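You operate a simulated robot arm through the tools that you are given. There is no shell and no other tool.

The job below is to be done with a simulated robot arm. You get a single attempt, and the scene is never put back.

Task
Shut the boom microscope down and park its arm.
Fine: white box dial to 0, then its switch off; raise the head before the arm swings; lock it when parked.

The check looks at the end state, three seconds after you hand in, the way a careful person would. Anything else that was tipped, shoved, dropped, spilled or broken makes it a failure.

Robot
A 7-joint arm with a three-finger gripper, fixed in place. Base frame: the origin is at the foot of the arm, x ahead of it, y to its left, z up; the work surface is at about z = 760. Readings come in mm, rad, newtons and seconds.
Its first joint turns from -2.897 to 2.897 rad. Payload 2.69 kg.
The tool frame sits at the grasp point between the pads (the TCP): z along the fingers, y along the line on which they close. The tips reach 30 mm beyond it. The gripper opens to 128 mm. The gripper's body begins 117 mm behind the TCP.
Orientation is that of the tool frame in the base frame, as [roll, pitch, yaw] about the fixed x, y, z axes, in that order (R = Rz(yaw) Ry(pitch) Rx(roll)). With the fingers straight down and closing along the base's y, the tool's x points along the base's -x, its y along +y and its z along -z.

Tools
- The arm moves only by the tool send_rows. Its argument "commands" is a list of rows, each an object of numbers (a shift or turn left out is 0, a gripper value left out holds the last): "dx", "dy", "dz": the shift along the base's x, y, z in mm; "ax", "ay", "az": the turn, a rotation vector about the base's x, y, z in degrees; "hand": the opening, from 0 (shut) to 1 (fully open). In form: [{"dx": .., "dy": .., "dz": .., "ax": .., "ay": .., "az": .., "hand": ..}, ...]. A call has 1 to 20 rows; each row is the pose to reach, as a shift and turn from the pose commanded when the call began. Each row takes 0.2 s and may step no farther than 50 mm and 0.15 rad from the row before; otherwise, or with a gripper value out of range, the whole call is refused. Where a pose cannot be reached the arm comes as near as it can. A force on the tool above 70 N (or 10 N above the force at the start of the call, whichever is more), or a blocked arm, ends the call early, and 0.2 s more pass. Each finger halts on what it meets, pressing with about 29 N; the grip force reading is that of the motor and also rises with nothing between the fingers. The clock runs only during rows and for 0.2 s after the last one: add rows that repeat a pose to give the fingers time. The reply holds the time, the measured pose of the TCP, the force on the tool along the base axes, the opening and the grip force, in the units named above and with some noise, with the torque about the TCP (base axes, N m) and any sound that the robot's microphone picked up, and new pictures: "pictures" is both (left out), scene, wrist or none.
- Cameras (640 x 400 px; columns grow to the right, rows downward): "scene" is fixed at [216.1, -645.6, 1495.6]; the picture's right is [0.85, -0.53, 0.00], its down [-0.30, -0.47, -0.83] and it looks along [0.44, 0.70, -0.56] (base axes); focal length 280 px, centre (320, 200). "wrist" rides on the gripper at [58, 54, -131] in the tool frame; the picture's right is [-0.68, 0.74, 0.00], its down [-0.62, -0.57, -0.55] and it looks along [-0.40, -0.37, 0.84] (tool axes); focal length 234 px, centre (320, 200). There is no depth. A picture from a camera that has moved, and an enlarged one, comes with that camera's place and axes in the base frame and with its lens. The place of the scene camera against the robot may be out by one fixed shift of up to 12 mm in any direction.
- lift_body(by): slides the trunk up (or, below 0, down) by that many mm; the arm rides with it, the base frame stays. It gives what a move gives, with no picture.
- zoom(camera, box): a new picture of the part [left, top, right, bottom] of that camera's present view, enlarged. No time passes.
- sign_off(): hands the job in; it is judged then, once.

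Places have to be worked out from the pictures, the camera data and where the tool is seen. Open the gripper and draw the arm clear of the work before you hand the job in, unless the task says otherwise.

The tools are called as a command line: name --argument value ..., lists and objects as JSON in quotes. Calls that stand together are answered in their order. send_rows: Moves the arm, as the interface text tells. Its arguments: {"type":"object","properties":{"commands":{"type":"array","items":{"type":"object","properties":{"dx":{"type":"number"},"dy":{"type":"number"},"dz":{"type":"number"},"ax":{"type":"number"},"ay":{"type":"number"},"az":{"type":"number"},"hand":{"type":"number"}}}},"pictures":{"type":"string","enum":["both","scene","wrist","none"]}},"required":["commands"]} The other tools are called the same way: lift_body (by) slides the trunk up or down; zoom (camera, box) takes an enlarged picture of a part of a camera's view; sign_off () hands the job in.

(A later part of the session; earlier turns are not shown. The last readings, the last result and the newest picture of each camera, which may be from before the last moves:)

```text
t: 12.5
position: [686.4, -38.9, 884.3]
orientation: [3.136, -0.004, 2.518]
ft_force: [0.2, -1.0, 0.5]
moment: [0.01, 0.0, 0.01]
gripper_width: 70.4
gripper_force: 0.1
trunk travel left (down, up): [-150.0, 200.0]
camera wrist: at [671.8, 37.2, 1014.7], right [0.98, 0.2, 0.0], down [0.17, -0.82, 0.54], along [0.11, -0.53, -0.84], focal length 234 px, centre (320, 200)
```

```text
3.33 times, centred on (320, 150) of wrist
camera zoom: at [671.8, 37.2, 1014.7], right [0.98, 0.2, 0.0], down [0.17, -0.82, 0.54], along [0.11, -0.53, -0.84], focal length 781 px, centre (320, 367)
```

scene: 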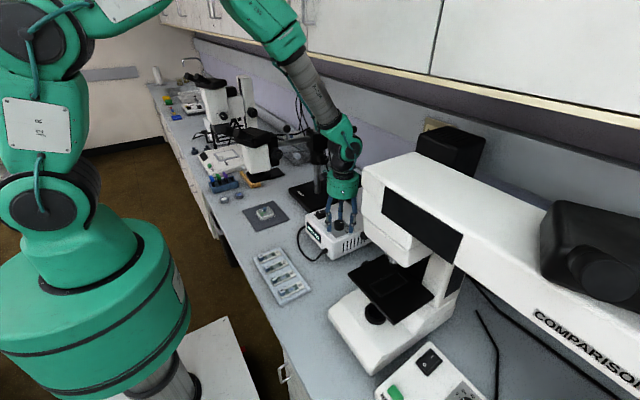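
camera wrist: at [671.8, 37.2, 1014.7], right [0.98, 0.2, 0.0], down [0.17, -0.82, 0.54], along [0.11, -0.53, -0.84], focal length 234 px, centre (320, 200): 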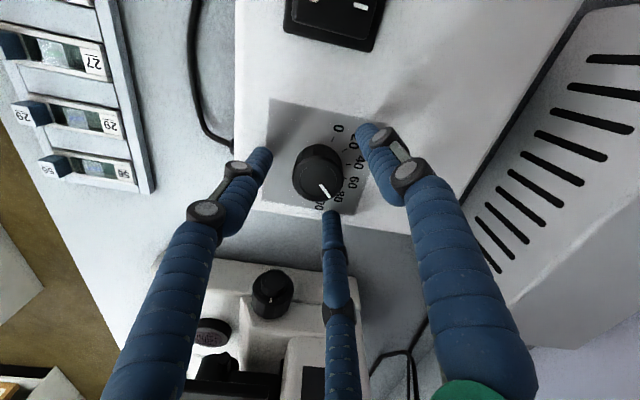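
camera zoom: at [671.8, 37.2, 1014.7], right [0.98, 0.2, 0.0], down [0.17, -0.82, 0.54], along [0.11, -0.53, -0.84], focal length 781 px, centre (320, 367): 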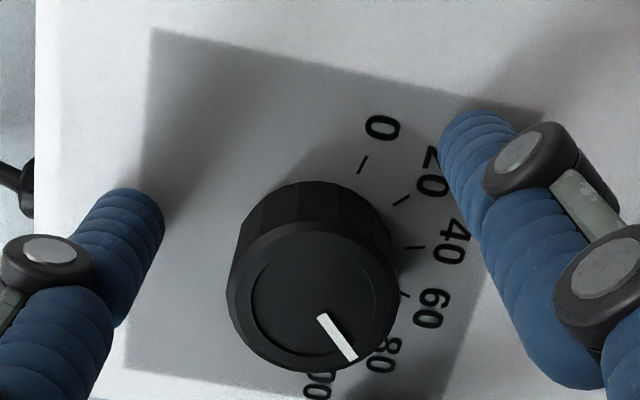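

The prongs straddle the dial with the tips just above the panel, and centring is within about 2 mm. I'll close on the knob now.

send_rows --commands '[{"hand": 0.15}, {"hand": 0.15}, {"hand": 0.15}]' --pictures "both"

zoom --camera "scene" --box '[320, 190, 370, 240]'

zoom --camera "wrist" --box '[250, 90, 390, 210]'

```text
t: 13.3
position: [686.5, -39.6, 883.6]
orientation: [3.136, -0.006, 2.516]
ft_force: [-5.8, 6.6, 1.7]
moment: [0.24, 0.27, 0.01]
gripper_width: 37.2
gripper_force: 45.3
trunk travel left (down, up): [-150.0, 200.0]
camera wrist: at [671.1, 37.6, 1014.7], right [0.98, 0.2, 0.0], down [0.17, -0.82, 0.54], along [0.11, -0.53, -0.84], focal length 234 px, centre (320, 200)
```

scene: 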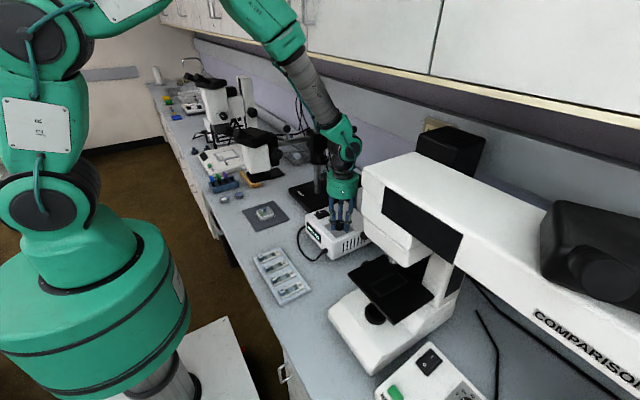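
wrist: 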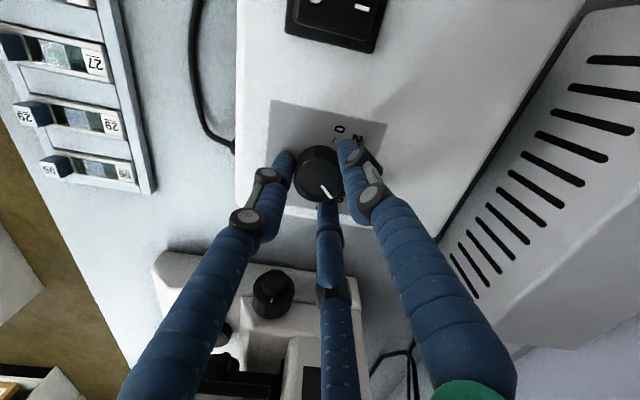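

```text
8.00 times, centred on (345, 215) of scene
camera zoom: at [216.1, -645.6, 1495.6], right [0.85, -0.53, 0.0], down [-0.3, -0.47, -0.83], along [0.44, 0.7, -0.56], focal length 2240 px, centre (120, 80)
```

zoom: 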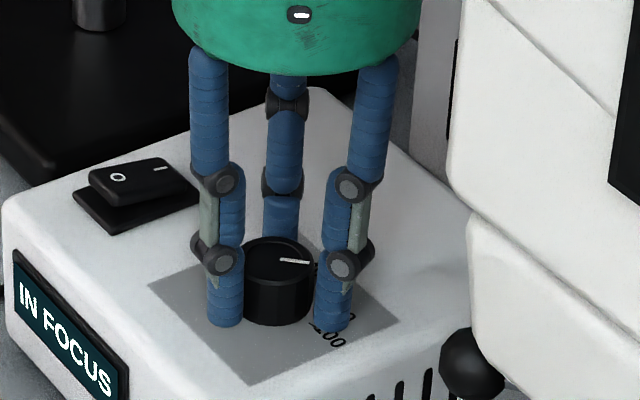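

```text
3.33 times, centred on (320, 150) of wrist
camera zoom: at [671.1, 37.6, 1014.7], right [0.98, 0.2, 0.0], down [0.17, -0.82, 0.54], along [0.11, -0.53, -0.84], focal length 781 px, centre (320, 367)
```

zoom: 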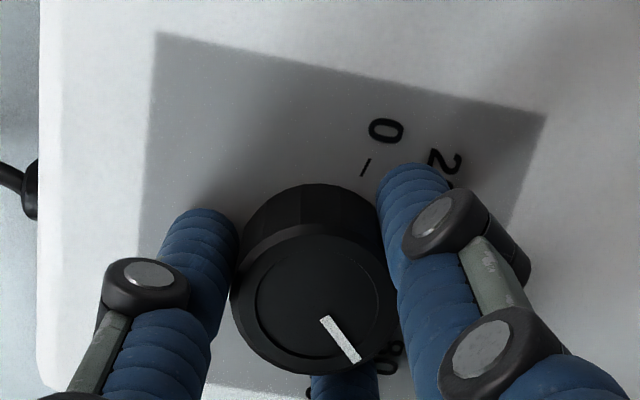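

The hand has gripped the dial at a width of 37 mm. I'll turn it +64° counter-clockwise first, then check the pointer.

send_rows --commands '[{"az": 8}, {"az": 16}, {"az": 24}, {"az": 32}, {"az": 40}, {"az": 48}, {"az": 56}, {"az": 64}, {"az": 64}]' --pictures "both"

zoom --camera "scene" --box '[320, 190, 370, 240]'

zoom --camera "wrist" --box '[250, 90, 390, 210]'

```text
t: 15.3
position: [685.4, -36.0, 885.2]
orientation: [3.135, -0.01, -2.646]
ft_force: [-13.8, 68.6, -0.5]
moment: [1.74, 0.56, 0.02]
gripper_width: 35.4
gripper_force: 45.4
trunk travel left (down, up): [-150.0, 200.0]
camera wrist: at [610.3, -17.2, 1014.9], right [0.25, 0.97, 0.0], down [0.82, -0.21, 0.54], along [0.52, -0.13, -0.84], focal length 234 px, centre (320, 200)
```

scene: 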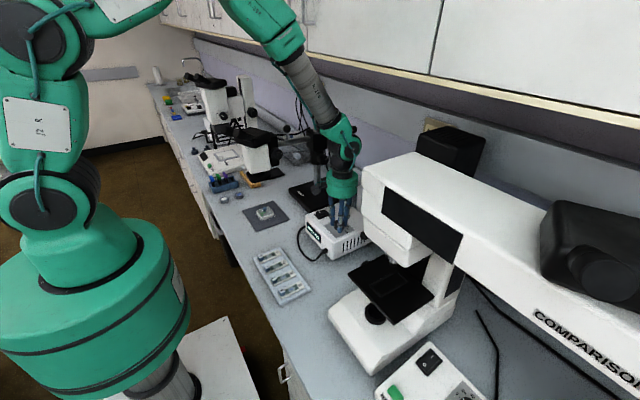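
wrist: 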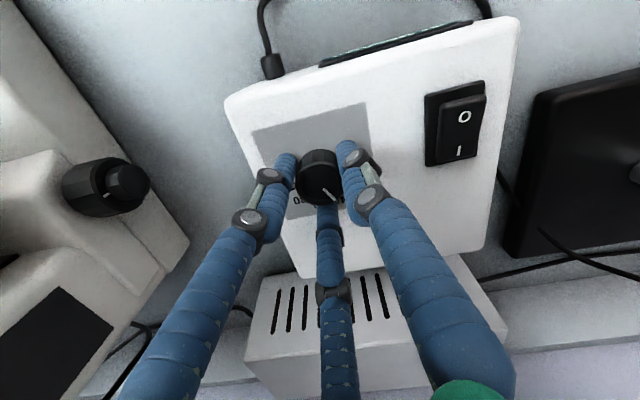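

```text
8.00 times, centred on (345, 215) of scene
camera zoom: at [216.1, -645.6, 1495.6], right [0.85, -0.53, 0.0], down [-0.3, -0.47, -0.83], along [0.44, 0.7, -0.56], focal length 2240 px, centre (120, 80)
```

zoom: 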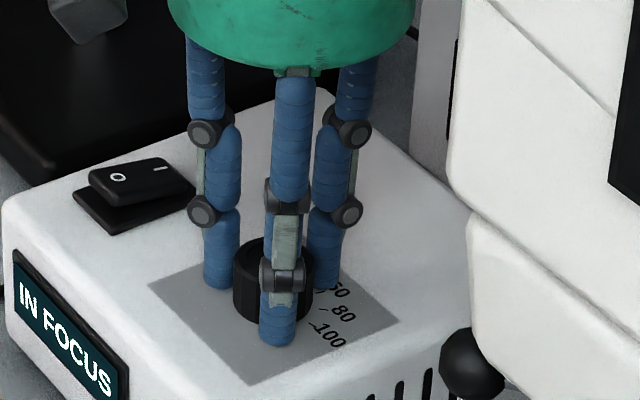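

```text
3.33 times, centred on (320, 150) of wrist
camera zoom: at [610.3, -17.2, 1014.9], right [0.25, 0.97, 0.0], down [0.82, -0.21, 0.54], along [0.52, -0.13, -0.84], focal length 781 px, centre (320, 367)
```

zoom: 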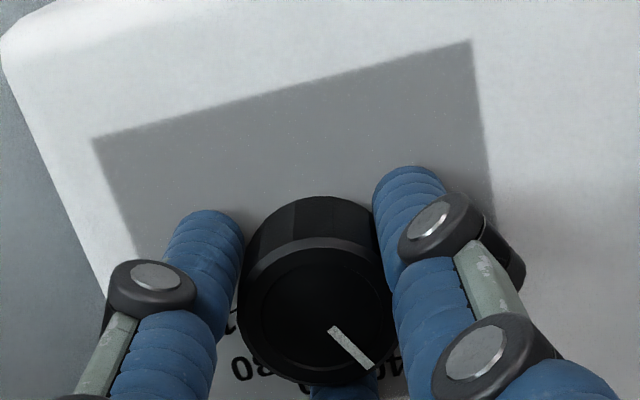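

The dial turned with the hand, but there's a side load of about 69 N in y, so my centre is a few mm off. The knob axis is at y of about -35. I'll relax the grip, recentre and re-grip.

send_rows --commands '[{"dy": 2, "dx": -0.5}, {"dy": 2, "dx": -0.5, "hand": 0.4}, {"dy": 2, "dx": -0.5}, {"dy": 2, "dx": -0.5}]' --pictures "wrist"

zoom --camera "wrist" --box '[250, 90, 390, 210]'

zoom --camera "scene" --box '[320, 190, 370, 240]'

```text
t: 16.3
position: [685.8, -36.8, 885.6]
orientation: [3.135, -0.004, -2.649]
ft_force: [0.5, -0.6, 0.3]
moment: [0.01, -0.04, 0.01]
gripper_width: 51.1
gripper_force: 0.0
trunk travel left (down, up): [-150.0, 200.0]
camera wrist: at [611.3, -18.2, 1015.1], right [0.25, 0.97, 0.0], down [0.81, -0.21, 0.54], along [0.53, -0.13, -0.84], focal length 234 px, centre (320, 200)
```

wrist: 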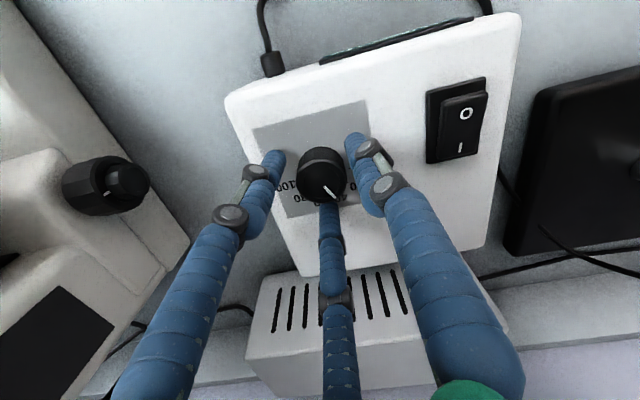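

```text
3.33 times, centred on (320, 150) of wrist
camera zoom: at [611.3, -18.2, 1015.1], right [0.25, 0.97, 0.0], down [0.81, -0.21, 0.54], along [0.53, -0.13, -0.84], focal length 781 px, centre (320, 367)
```

zoom: 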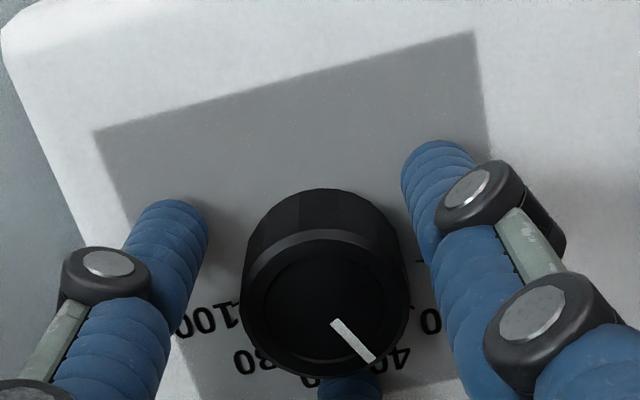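

```text
8.00 times, centred on (345, 215) of scene
camera zoom: at [216.1, -645.6, 1495.6], right [0.85, -0.53, 0.0], down [-0.3, -0.47, -0.83], along [0.44, 0.7, -0.56], focal length 2240 px, centre (120, 80)
```

zoom: 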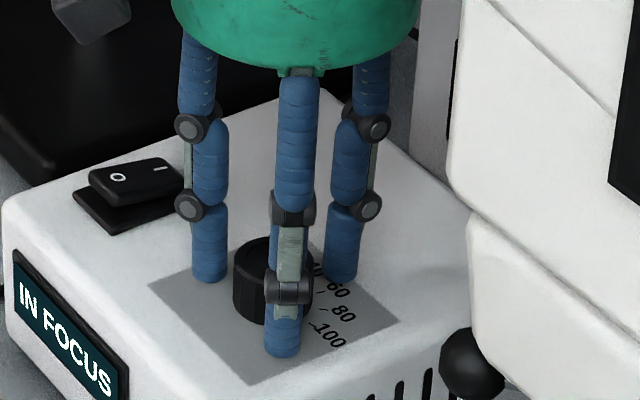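

The knob axis works out at about (684.8, -36.6), and the pointer reads just under 40, as expected. I'll shift 1 mm, re-grip and turn another +56°.

send_rows --commands '[{"dx": -1}, {"dx": -1, "hand": 0.15}, {"dx": -1}, {"dx": -1, "az": 8}, {"dx": -1, "az": 16}, {"dx": -1, "az": 24}, {"dx": -1, "az": 32}, {"dx": -1, "az": 40}, {"dx": -1, "az": 48}, {"dx": -1, "az": 56}, {"dx": -1, "az": 56}]' --pictures "wrist"

zoom --camera "wrist" --box '[250, 90, 390, 210]'

zoom --camera "scene" --box '[320, 190, 370, 240]'

```text
t: 18.7
position: [685.8, -35.7, 884.8]
orientation: [3.136, -0.007, -1.672]
ft_force: [4.4, 30.5, -4.6]
moment: [1.04, -0.3, -0.52]
gripper_width: 34.9
gripper_force: 44.9
trunk travel left (down, up): [-150.0, 200.0]
camera wrist: at [627.5, -88.1, 1015.1], right [-0.67, 0.75, 0.0], down [0.63, 0.56, 0.54], along [0.4, 0.36, -0.84], focal length 234 px, centre (320, 200)
```

wrist: 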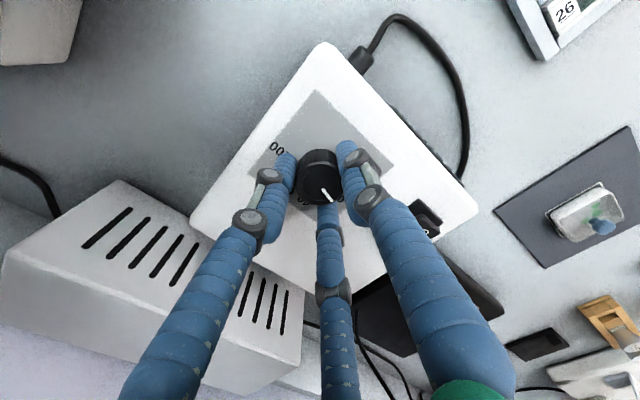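

```text
3.33 times, centred on (320, 150) of wrist
camera zoom: at [627.5, -88.1, 1015.1], right [-0.67, 0.75, 0.0], down [0.63, 0.56, 0.54], along [0.4, 0.36, -0.84], focal length 781 px, centre (320, 367)
```

zoom: 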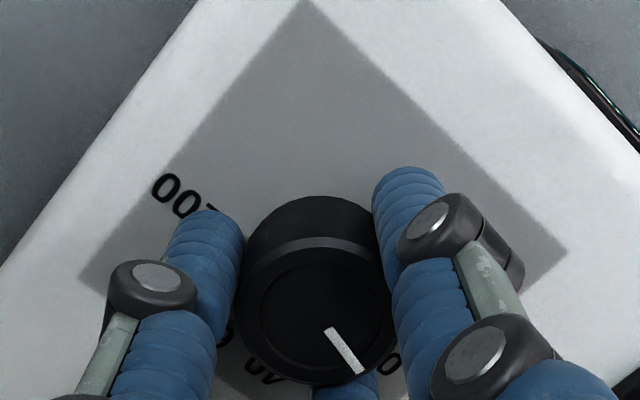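

```text
8.00 times, centred on (345, 215) of scene
camera zoom: at [216.1, -645.6, 1495.6], right [0.85, -0.53, 0.0], down [-0.3, -0.47, -0.83], along [0.44, 0.7, -0.56], focal length 2240 px, centre (120, 80)
```

zoom: 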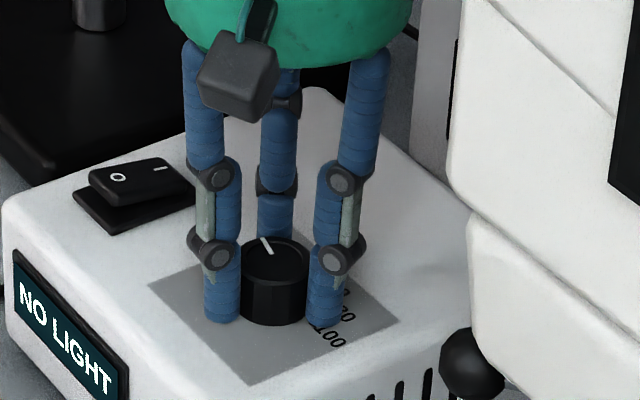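

The box display changed from IN FOCUS to NO LIGHT, and a torque of about -0.5 N m built up, which suggests the 0 end stop. I'll release and rise 60 mm to read the pointer.

send_rows --commands '[{"hand": 0.55}, {"hand": 0.55}, {"hand": 0.55, "dz": 20}, {"hand": 0.55, "dz": 60}, {"hand": 1.0, "dz": 90}, {"hand": 1.0, "dz": 90}]' --pictures "wrist"

zoom --camera "wrist" --box '[280, 90, 370, 180]'

zoom --camera "scene" --box '[320, 190, 370, 240]'

```text
t: 20.1
position: [684.0, -37.3, 975.9]
orientation: [3.137, -0.007, -1.671]
ft_force: [0.1, 0.5, -0.5]
moment: [-0.01, -0.04, -0.03]
gripper_width: 127.8
gripper_force: 0.1
trunk travel left (down, up): [-150.0, 200.0]
camera wrist: at [625.7, -89.4, 1105.7], right [-0.67, 0.75, 0.0], down [0.63, 0.56, 0.54], along [0.4, 0.36, -0.84], focal length 234 px, centre (320, 200)
```

wrist: 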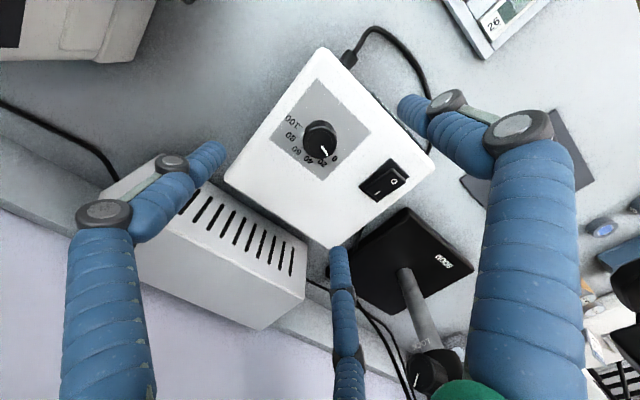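

```text
4.44 times, centred on (325, 135) of wrist
camera zoom: at [625.7, -89.4, 1105.7], right [-0.67, 0.75, 0.0], down [0.63, 0.56, 0.54], along [0.4, 0.36, -0.84], focal length 1041 px, centre (298, 489)
```

zoom: 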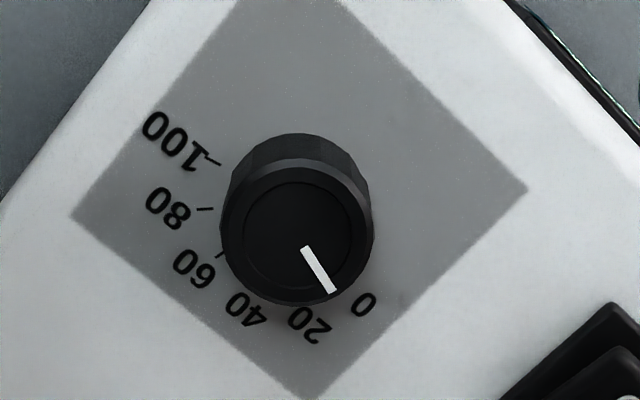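

```text
8.00 times, centred on (345, 215) of scene
camera zoom: at [216.1, -645.6, 1495.6], right [0.85, -0.53, 0.0], down [-0.3, -0.47, -0.83], along [0.44, 0.7, -0.56], focal length 2240 px, centre (120, 80)
```

zoom: 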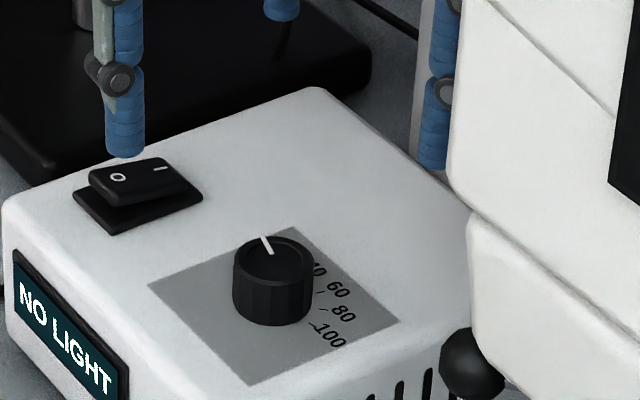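

The pointer sits on the 0 side. I'll zoom in tightly from both cameras to check it's exactly on the 0 tick rather than slightly above.

zoom --camera "scene" --box '[328, 213, 350, 231]'

zoom --camera "wrist" --box '[296, 115, 346, 165]'

```text
16.00 times, centred on (339, 222) of scene
camera zoom: at [216.1, -645.6, 1495.6], right [0.85, -0.53, 0.0], down [-0.3, -0.47, -0.83], along [0.44, 0.7, -0.56], focal length 4480 px, centre (16, -152)
```

zoom: 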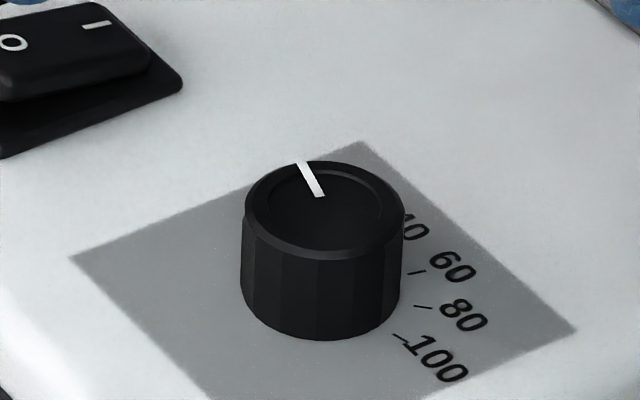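

```text
8.00 times, centred on (321, 140) of wrist
camera zoom: at [625.7, -89.4, 1105.7], right [-0.67, 0.75, 0.0], down [0.63, 0.56, 0.54], along [0.4, 0.36, -0.84], focal length 1873 px, centre (312, 680)
```

zoom: 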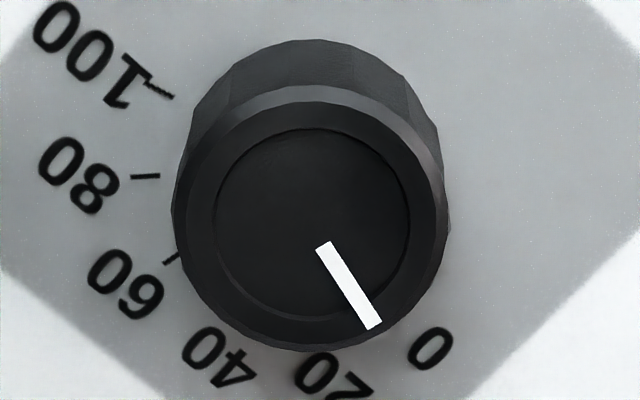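

The pointer measures 72–73°, and the 0 tick is at 75°, so it's at or about 1 unit short of 0. I'll re-grip, better centred, and turn a few degrees more against the stop.

send_rows --commands '[{"dx": 1.5, "dy": 1.5, "dz": -40, "hand": 0.55}, {"dx": 1.5, "dy": 1.5, "dz": -75}, {"dx": 1.5, "dy": 1.5, "dz": -90}, {"dx": 1.5, "dy": 1.5, "dz": -90, "hand": 0.15}, {"dx": 1.5, "dy": 1.5, "dz": -90, "hand": 0.15}, {"dx": 1.5, "dy": 1.5, "dz": -90, "az": 4}, {"dx": 1.5, "dy": 1.5, "dz": -90, "az": 8}, {"dx": 1.5, "dy": 1.5, "dz": -90, "az": 8}]' --pictures "wrist"

zoom --camera "wrist" --box '[280, 120, 360, 210]'

zoom --camera "scene" --box '[328, 213, 350, 231]'

```text
t: 21.9
position: [685.5, -34.5, 883.7]
orientation: [3.133, -0.004, -1.531]
ft_force: [-18.7, 6.2, -8.2]
moment: [0.22, 0.42, -0.49]
gripper_width: 35.3
gripper_force: 44.7
trunk travel left (down, up): [-150.0, 200.0]
camera wrist: at [635.5, -95.8, 1014.5], right [-0.76, 0.65, 0.0], down [0.55, 0.64, 0.54], along [0.35, 0.41, -0.84], focal length 234 px, centre (320, 200)
```

wrist: 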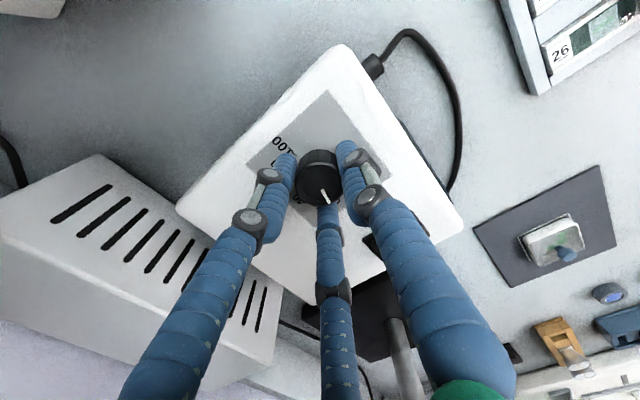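

```text
4.44 times, centred on (320, 165) of wrist
camera zoom: at [635.5, -95.8, 1014.5], right [-0.76, 0.65, 0.0], down [0.55, 0.64, 0.54], along [0.35, 0.41, -0.84], focal length 1041 px, centre (320, 356)
```

zoom: 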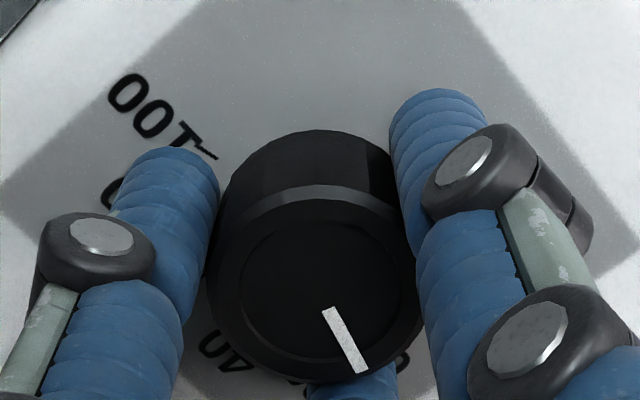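

```text
16.00 times, centred on (339, 222) of scene
camera zoom: at [216.1, -645.6, 1495.6], right [0.85, -0.53, 0.0], down [-0.3, -0.47, -0.83], along [0.44, 0.7, -0.56], focal length 4480 px, centre (16, -152)
```

zoom: 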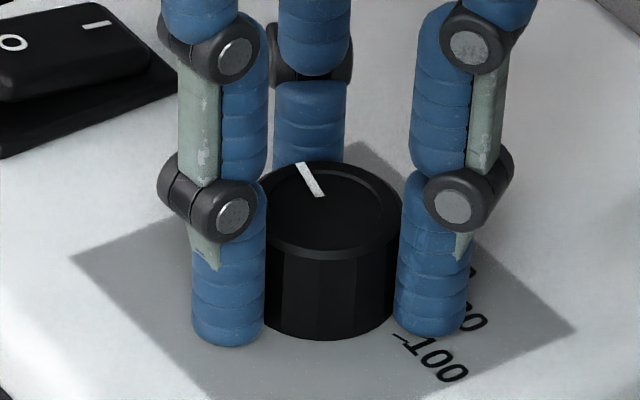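

The hand turned 8° but the pointer stayed put, with torque holding at about 0.5 N m, so the dial is at its 0 stop. Next I release, lift, turn the hand back square, close it, and go above the O end of the rocker at about (662, 59.5).

send_rows --commands '[{"hand": 0.55}, {"hand": 0.55}, {"dz": 30}, {"dz": 75}, {"dz": 100, "az": -8, "hand": 0.0}, {"dx": -5, "dy": 20, "dz": 100, "az": -16}, {"dx": -10, "dy": 40, "dz": 100, "az": -24}, {"dx": -15, "dy": 60, "dz": 100, "az": -32}, {"dx": -20, "dy": 80, "dz": 100, "az": -40}, {"dx": -23, "dy": 95, "dz": 100, "az": -48}, {"dx": -23, "dy": 95, "dz": 100, "az": -56}, {"dx": -23, "dy": 95, "dz": 100, "az": -64}, {"dx": -23, "dy": 95, "dz": 100, "az": -72}, {"dx": -23, "dy": 95, "dz": 100, "az": -80}, {"dx": -23, "dy": 95, "dz": 100, "az": -88}, {"dx": -23, "dy": 95, "dz": 80, "az": -92}, {"dx": -23, "dy": 95, "dz": 60, "az": -92}, {"dx": -23, "dy": 95, "dz": 60, "az": -92}]' --pictures "both"

zoom --camera "wrist" --box '[250, 100, 390, 220]'

zoom --camera "scene" --box '[300, 180, 370, 240]'

```text
t: 25.7
position: [663.2, 59.9, 945.3]
orientation: [3.136, -0.004, -3.139]
ft_force: [-0.4, -0.3, -0.7]
moment: [-0.01, 0.04, -0.02]
gripper_width: 2.3
gripper_force: 29.1
trunk travel left (down, up): [-150.0, 200.0]
camera wrist: at [607.1, 111.5, 1075.4], right [0.67, 0.74, 0.0], down [0.62, -0.57, 0.54], along [0.4, -0.36, -0.84], focal length 234 px, centre (320, 200)
```

scene: 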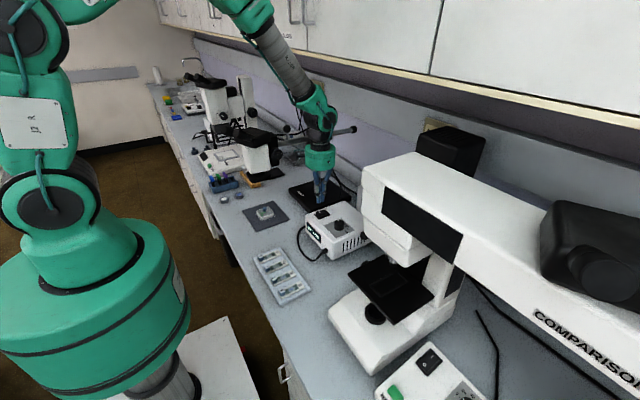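
wrist: 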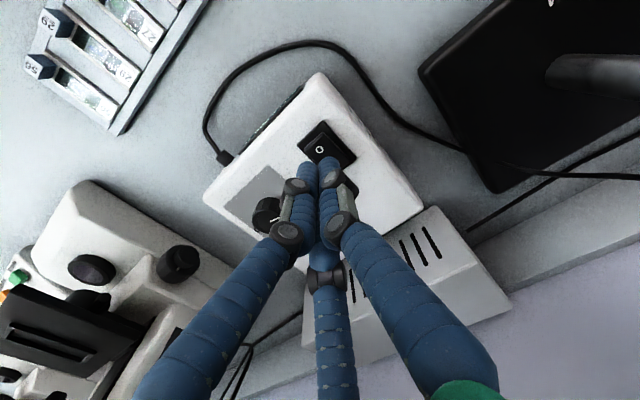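

```text
3.33 times, centred on (320, 160) of wrist
camera zoom: at [607.1, 111.5, 1075.4], right [0.67, 0.74, 0.0], down [0.62, -0.57, 0.54], along [0.4, -0.36, -0.84], focal length 781 px, centre (320, 333)
```

zoom: 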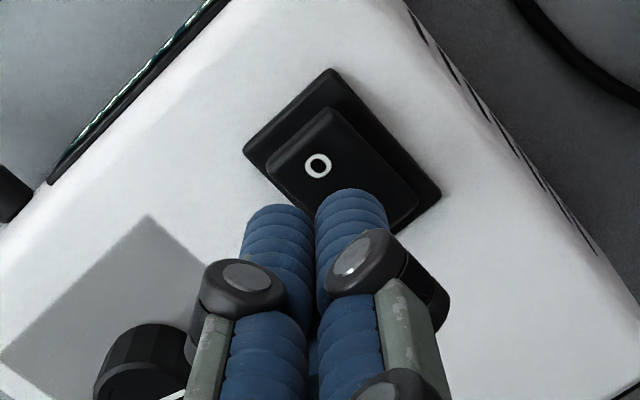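

```text
6.67 times, centred on (335, 210) of scene
camera zoom: at [216.1, -645.6, 1495.6], right [0.85, -0.53, 0.0], down [-0.3, -0.47, -0.83], along [0.44, 0.7, -0.56], focal length 1866 px, centre (220, 133)
```

zoom: 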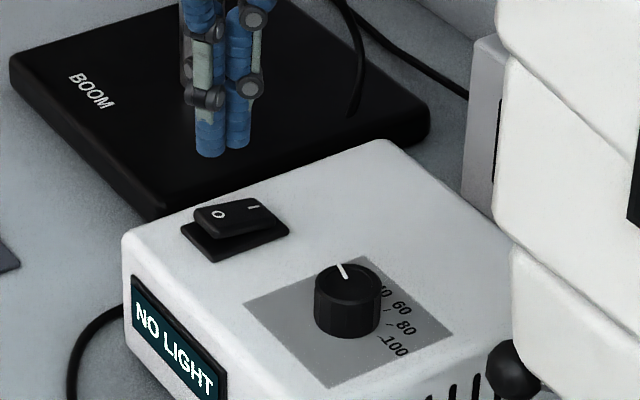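

The display still reads NO LIGHT and the closed tips are over the rocker's O end. I'll press straight down in small steps, watch the force, then lift.

send_rows --commands '[{"dx": -2, "dy": -2, "dz": -25}, {"dx": -2, "dy": -2, "dz": -43}, {"dx": -2, "dy": -2, "dz": -49}, {"dx": -2, "dy": -2, "dz": -53}, {"dx": -2, "dy": -2, "dz": -57}, {"dx": -2, "dy": -2, "dz": -60}, {"dx": -2, "dy": -2, "dz": -60}]' --pictures "both"

zoom --camera "scene" --box '[300, 180, 370, 240]'

zoom --camera "wrist" --box '[250, 100, 390, 220]'

```text
t: 27.1
position: [665.7, 59.6, 894.9]
orientation: [3.132, 0.003, -3.138]
ft_force: [-9.7, 0.4, 28.8]
moment: [-0.3, -0.03, -0.23]
gripper_width: 2.2
gripper_force: 31.6
trunk travel left (down, up): [-150.0, 200.0]
stopped in row 6: the force on the tool passed its limit at 77 N (the readings are from after the stop); the commanded pose is now the measured one
camera wrist: at [606.3, 109.4, 1023.8], right [0.67, 0.74, 0.01], down [0.62, -0.57, 0.55], along [0.41, -0.36, -0.84], focal length 234 px, centre (320, 200)
```

scene: 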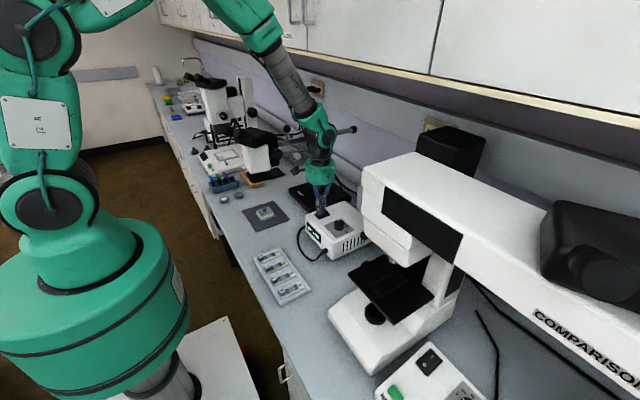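
wrist: 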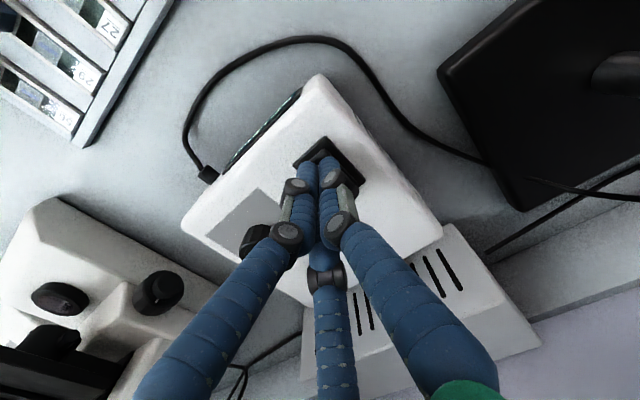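

```text
6.67 times, centred on (335, 210) of scene
camera zoom: at [216.1, -645.6, 1495.6], right [0.85, -0.53, 0.0], down [-0.3, -0.47, -0.83], along [0.44, 0.7, -0.56], focal length 1866 px, centre (220, 133)
```

zoom: 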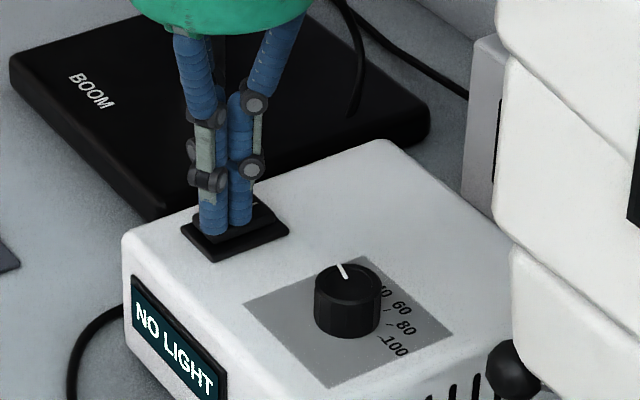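

```text
3.33 times, centred on (320, 160) of wrist
camera zoom: at [606.3, 109.4, 1023.8], right [0.67, 0.74, 0.01], down [0.62, -0.57, 0.55], along [0.41, -0.36, -0.84], focal length 781 px, centre (320, 333)
```

zoom: 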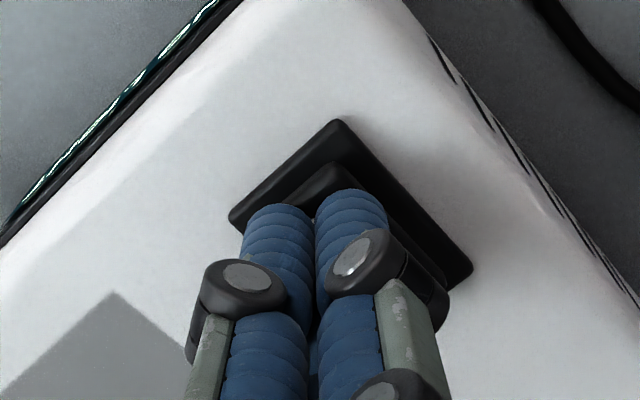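

The force peaked at 77 N in this press. I'll lift off to see whether the rocker flipped.

send_rows --commands '[{"dz": 10}, {"dz": 35}, {"dx": -20, "dz": 70}, {"dx": -60, "dz": 80}, {"dx": -60, "dz": 80}]' --pictures "wrist"

zoom --camera "scene" --box '[300, 180, 370, 240]'

zoom --camera "scene" --box '[312, 202, 334, 222]'

```text
t: 28.2
position: [604.6, 60.0, 971.8]
orientation: [3.133, 0.001, -3.136]
ft_force: [-0.6, -0.1, 0.2]
moment: [0.02, -0.05, -0.01]
gripper_width: 2.4
gripper_force: 31.9
trunk travel left (down, up): [-150.0, 200.0]
camera wrist: at [546.1, 111.2, 1102.0], right [0.67, 0.74, 0.0], down [0.62, -0.57, 0.54], along [0.41, -0.36, -0.84], focal length 234 px, centre (320, 200)
```

wrist: 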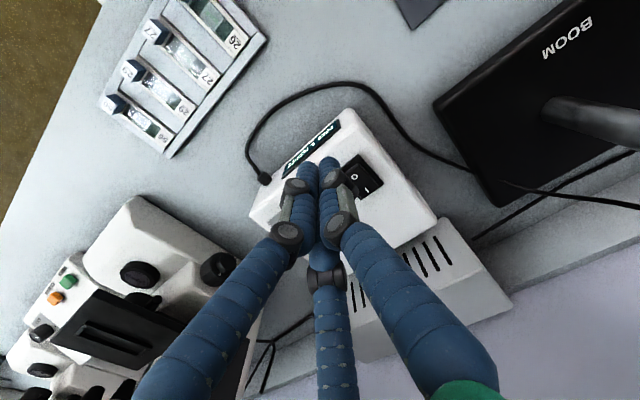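

```text
6.67 times, centred on (335, 210) of scene
camera zoom: at [216.1, -645.6, 1495.6], right [0.85, -0.53, 0.0], down [-0.3, -0.47, -0.83], along [0.44, 0.7, -0.56], focal length 1866 px, centre (220, 133)
```

zoom: 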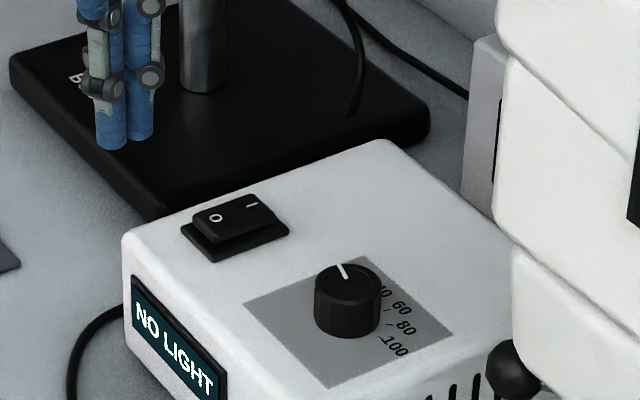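

```text
16.00 times, centred on (323, 212) of scene
camera zoom: at [216.1, -645.6, 1495.6], right [0.85, -0.53, 0.0], down [-0.3, -0.47, -0.83], along [0.44, 0.7, -0.56], focal length 4480 px, centre (272, 8)
```

zoom: 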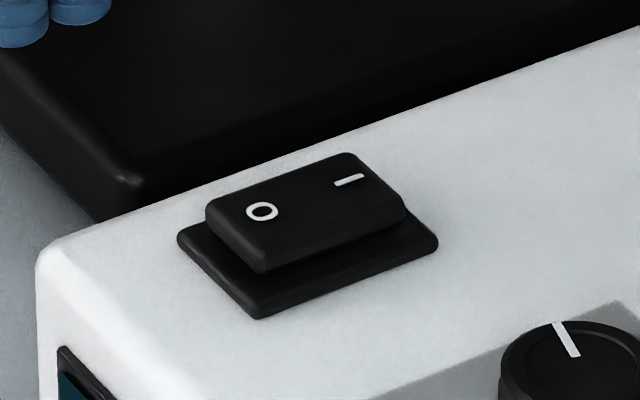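

The rocker has moved but looks only partly over, and the display still reads NO LIGHT. I'll look closer before pressing again.

zoom --camera "wrist" --box '[330, 140, 400, 210]'

```text
5.71 times, centred on (365, 175) of wrist
camera zoom: at [546.1, 111.2, 1102.0], right [0.67, 0.74, 0.0], down [0.62, -0.57, 0.54], along [0.41, -0.36, -0.84], focal length 1338 px, centre (63, 343)
```

zoom: 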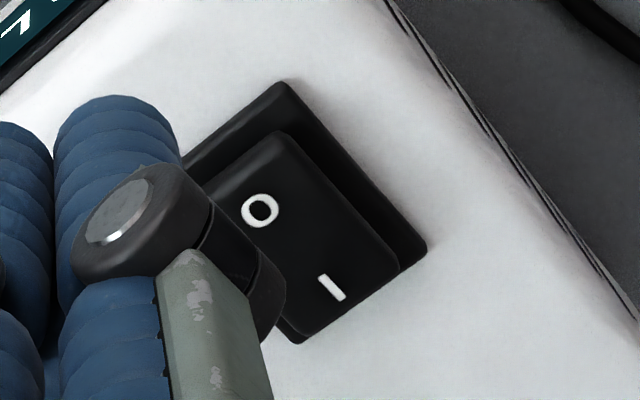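

The rocker seems about half over. I'll press again closer to the O end (x of about 657) for more leverage, going down slowly in 2 mm steps.

send_rows --commands '[{"dx": 30, "dy": -3}, {"dx": 52, "dy": -3, "dz": -30}, {"dx": 52, "dy": -3, "dz": -60}, {"dx": 52, "dy": -3, "dz": -70}, {"dx": 52, "dy": -3, "dz": -74}, {"dx": 52, "dy": -3, "dz": -76}, {"dx": 52, "dy": -3, "dz": -78}, {"dx": 52, "dy": -3, "dz": -80}, {"dx": 52, "dy": -3, "dz": -82}, {"dx": 52, "dy": -3, "dz": -84}, {"dx": 52, "dy": -3, "dz": -86}, {"dx": 52, "dy": -3, "dz": -88}, {"dx": 52, "dy": -3, "dz": -90}, {"dx": 52, "dy": -3, "dz": -90}]' --pictures "wrist"

zoom --camera "scene" --box '[300, 180, 370, 240]'

```text
t: 30.4
position: [658.6, 55.2, 893.0]
orientation: [3.134, 0.005, -3.138]
ft_force: [-18.7, -2.2, 42.4]
moment: [-0.21, -0.05, -0.15]
gripper_width: 6.2
gripper_force: 31.6
trunk travel left (down, up): [-150.0, 200.0]
stopped in row 10: the force on the tool passed its limit at 75 N (the readings are from after the stop); the commanded pose is now the measured one
camera wrist: at [599.0, 106.4, 1023.5], right [0.67, 0.74, 0.01], down [0.61, -0.57, 0.55], along [0.41, -0.36, -0.84], focal length 234 px, centre (320, 200)
```

wrist: 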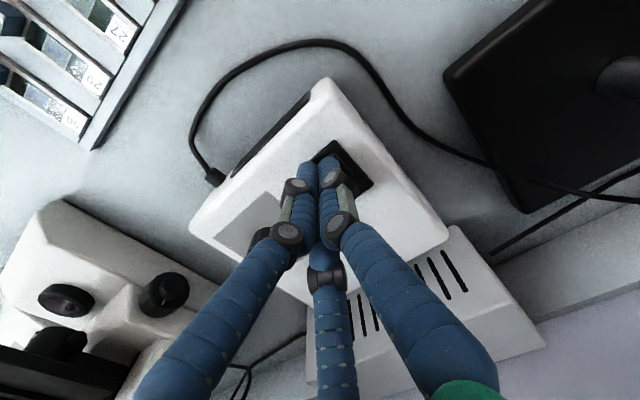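

```text
6.67 times, centred on (335, 210) of scene
camera zoom: at [216.1, -645.6, 1495.6], right [0.85, -0.53, 0.0], down [-0.3, -0.47, -0.83], along [0.44, 0.7, -0.56], focal length 1866 px, centre (220, 133)
```

zoom: 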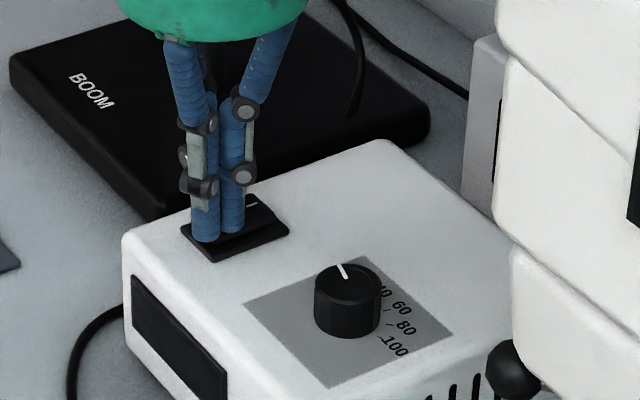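

The display has gone dark, so the box is off. I'll lift straight up and check that the rocker stays over.

send_rows --commands '[{"dz": 10}, {"dz": 40}, {"dx": -30, "dz": 80}, {"dx": -70, "dz": 110}, {"dx": -70, "dz": 110}]' --pictures "wrist"

zoom --camera "scene" --box '[300, 180, 370, 240]'

zoom --camera "scene" --box '[312, 202, 334, 222]'

```text
t: 31.6
position: [588.0, 53.3, 999.9]
orientation: [3.135, 0.003, -3.139]
ft_force: [0.2, -0.1, 0.3]
moment: [-0.01, -0.11, -0.03]
gripper_width: 2.0
gripper_force: 31.3
trunk travel left (down, up): [-150.0, 200.0]
camera wrist: at [529.3, 105.0, 1130.6], right [0.67, 0.74, 0.01], down [0.62, -0.57, 0.55], along [0.41, -0.36, -0.84], focal length 234 px, centre (320, 200)
```

wrist: 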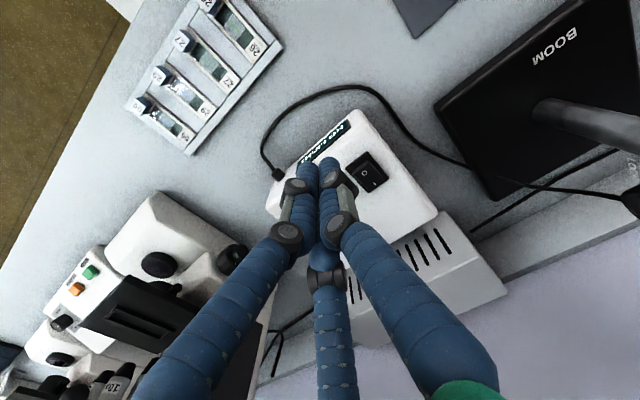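

```text
6.67 times, centred on (335, 210) of scene
camera zoom: at [216.1, -645.6, 1495.6], right [0.85, -0.53, 0.0], down [-0.3, -0.47, -0.83], along [0.44, 0.7, -0.56], focal length 1866 px, centre (220, 133)
```

zoom: 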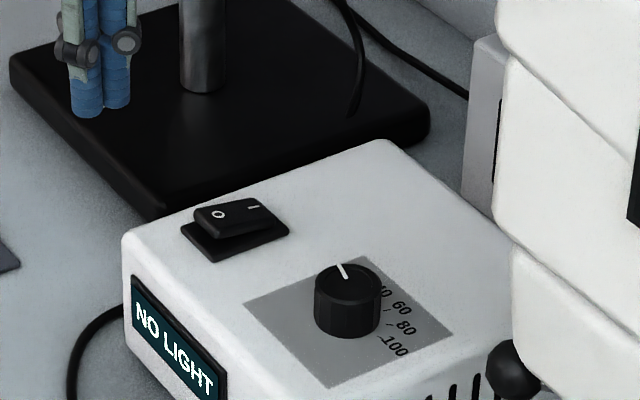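

```text
16.00 times, centred on (323, 212) of scene
camera zoom: at [216.1, -645.6, 1495.6], right [0.85, -0.53, 0.0], down [-0.3, -0.47, -0.83], along [0.44, 0.7, -0.56], focal length 4480 px, centre (272, 8)
```

zoom: 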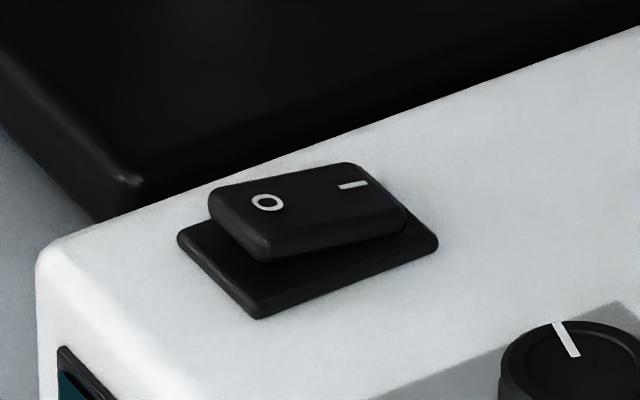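

The rocker came back to the I side. It moves slowly and had only just passed level, and the closed prongs wedged over its end. I'll press with a single prong instead (hand part-open, +y prong over the O end), hold it and press deeper gradually.

send_rows --commands '[{"dx": 40, "dy": -12, "hand": 0.3}, {"dx": 74, "dy": -22, "dz": -40}, {"dx": 74, "dy": -22, "dz": -85}, {"dx": 74, "dy": -22, "dz": -100}, {"dx": 74, "dy": -22, "dz": -104}, {"dx": 74, "dy": -22, "dz": -106}, {"dx": 74, "dy": -22, "dz": -107}, {"dx": 74, "dy": -22, "dz": -107}, {"dx": 74, "dy": -22, "dz": -108}, {"dx": 74, "dy": -22, "dz": -108}, {"dx": 74, "dy": -22, "dz": -109}, {"dx": 74, "dy": -22, "dz": -109}, {"dx": 74, "dy": -22, "dz": -110}, {"dx": 74, "dy": -22, "dz": -110}]' --pictures "both"

zoom --camera "scene" --box '[300, 180, 370, 240]'

zoom --camera "wrist" --box '[250, 80, 410, 210]'

```text
refused: row 2 steps farther than a row can; nothing moved
```

```text
6.67 times, centred on (335, 210) of scene
camera zoom: at [216.1, -645.6, 1495.6], right [0.85, -0.53, 0.0], down [-0.3, -0.47, -0.83], along [0.44, 0.7, -0.56], focal length 1866 px, centre (220, 133)
```

zoom: 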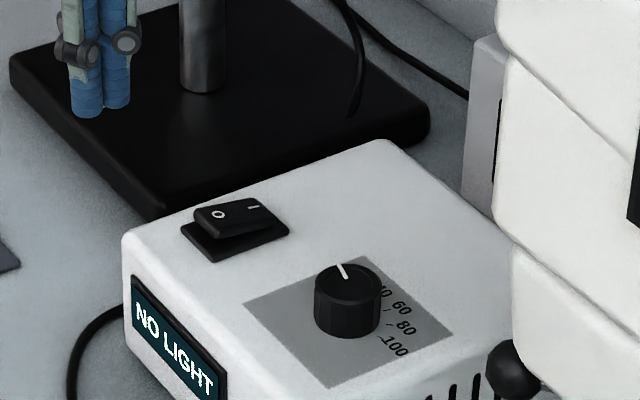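

```text
3.08 times, centred on (330, 145) of wrist
camera zoom: at [529.3, 105.0, 1130.6], right [0.67, 0.74, 0.01], down [0.62, -0.57, 0.55], along [0.41, -0.36, -0.84], focal length 720 px, centre (289, 369)
```

zoom: 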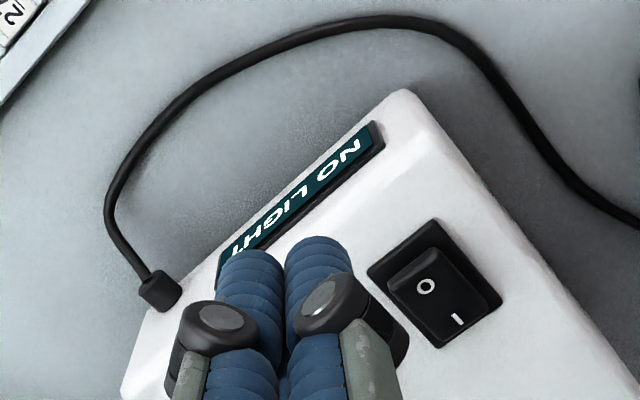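

One row stepped too far, so nothing moved. I'll resend with smaller transit steps, first stopping 30 mm above the rocker to check which prong sits over the O end.

send_rows --commands '[{"dx": 35, "dy": -11, "hand": 0.3}, {"dx": 74, "dy": -22, "dz": -20}, {"dx": 74, "dy": -22, "dz": -60}, {"dx": 74, "dy": -22, "dz": -85}, {"dx": 74, "dy": -22, "dz": -85}]' --pictures "both"

zoom --camera "scene" --box '[300, 180, 370, 240]'

zoom --camera "wrist" --box '[250, 80, 410, 210]'

```text
t: 32.8
position: [663.2, 33.0, 916.9]
orientation: [3.135, 0.001, -3.138]
ft_force: [-0.2, 0.4, -0.8]
moment: [0.03, -0.04, 0.02]
gripper_width: 38.4
gripper_force: 0.1
trunk travel left (down, up): [-150.0, 200.0]
camera wrist: at [604.6, 84.3, 1046.0], right [0.67, 0.74, 0.01], down [0.62, -0.57, 0.55], along [0.41, -0.36, -0.84], focal length 234 px, centre (320, 200)
```

scene: 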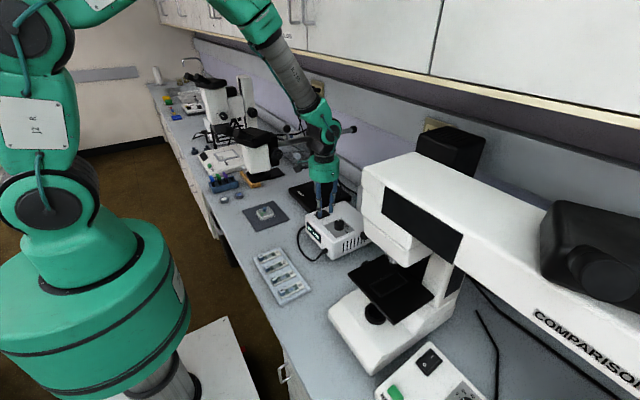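
wrist: 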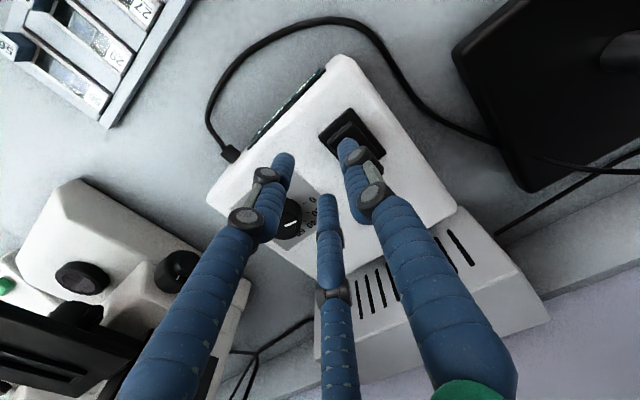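

```text
6.67 times, centred on (335, 210) of scene
camera zoom: at [216.1, -645.6, 1495.6], right [0.85, -0.53, 0.0], down [-0.3, -0.47, -0.83], along [0.44, 0.7, -0.56], focal length 1866 px, centre (220, 133)
```

zoom: 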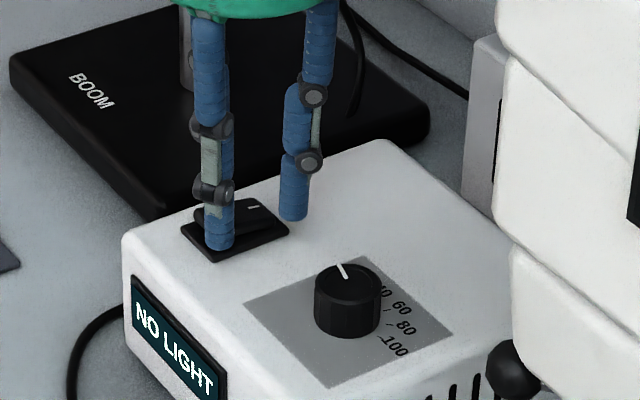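

```text
3.08 times, centred on (330, 145) of wrist
camera zoom: at [604.6, 84.3, 1046.0], right [0.67, 0.74, 0.01], down [0.62, -0.57, 0.55], along [0.41, -0.36, -0.84], focal length 720 px, centre (289, 369)
```

zoom: 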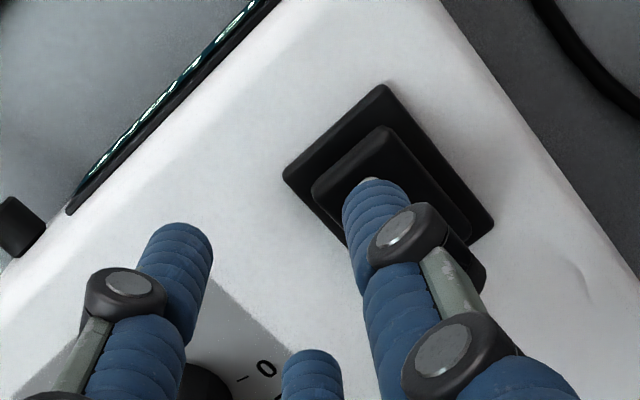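

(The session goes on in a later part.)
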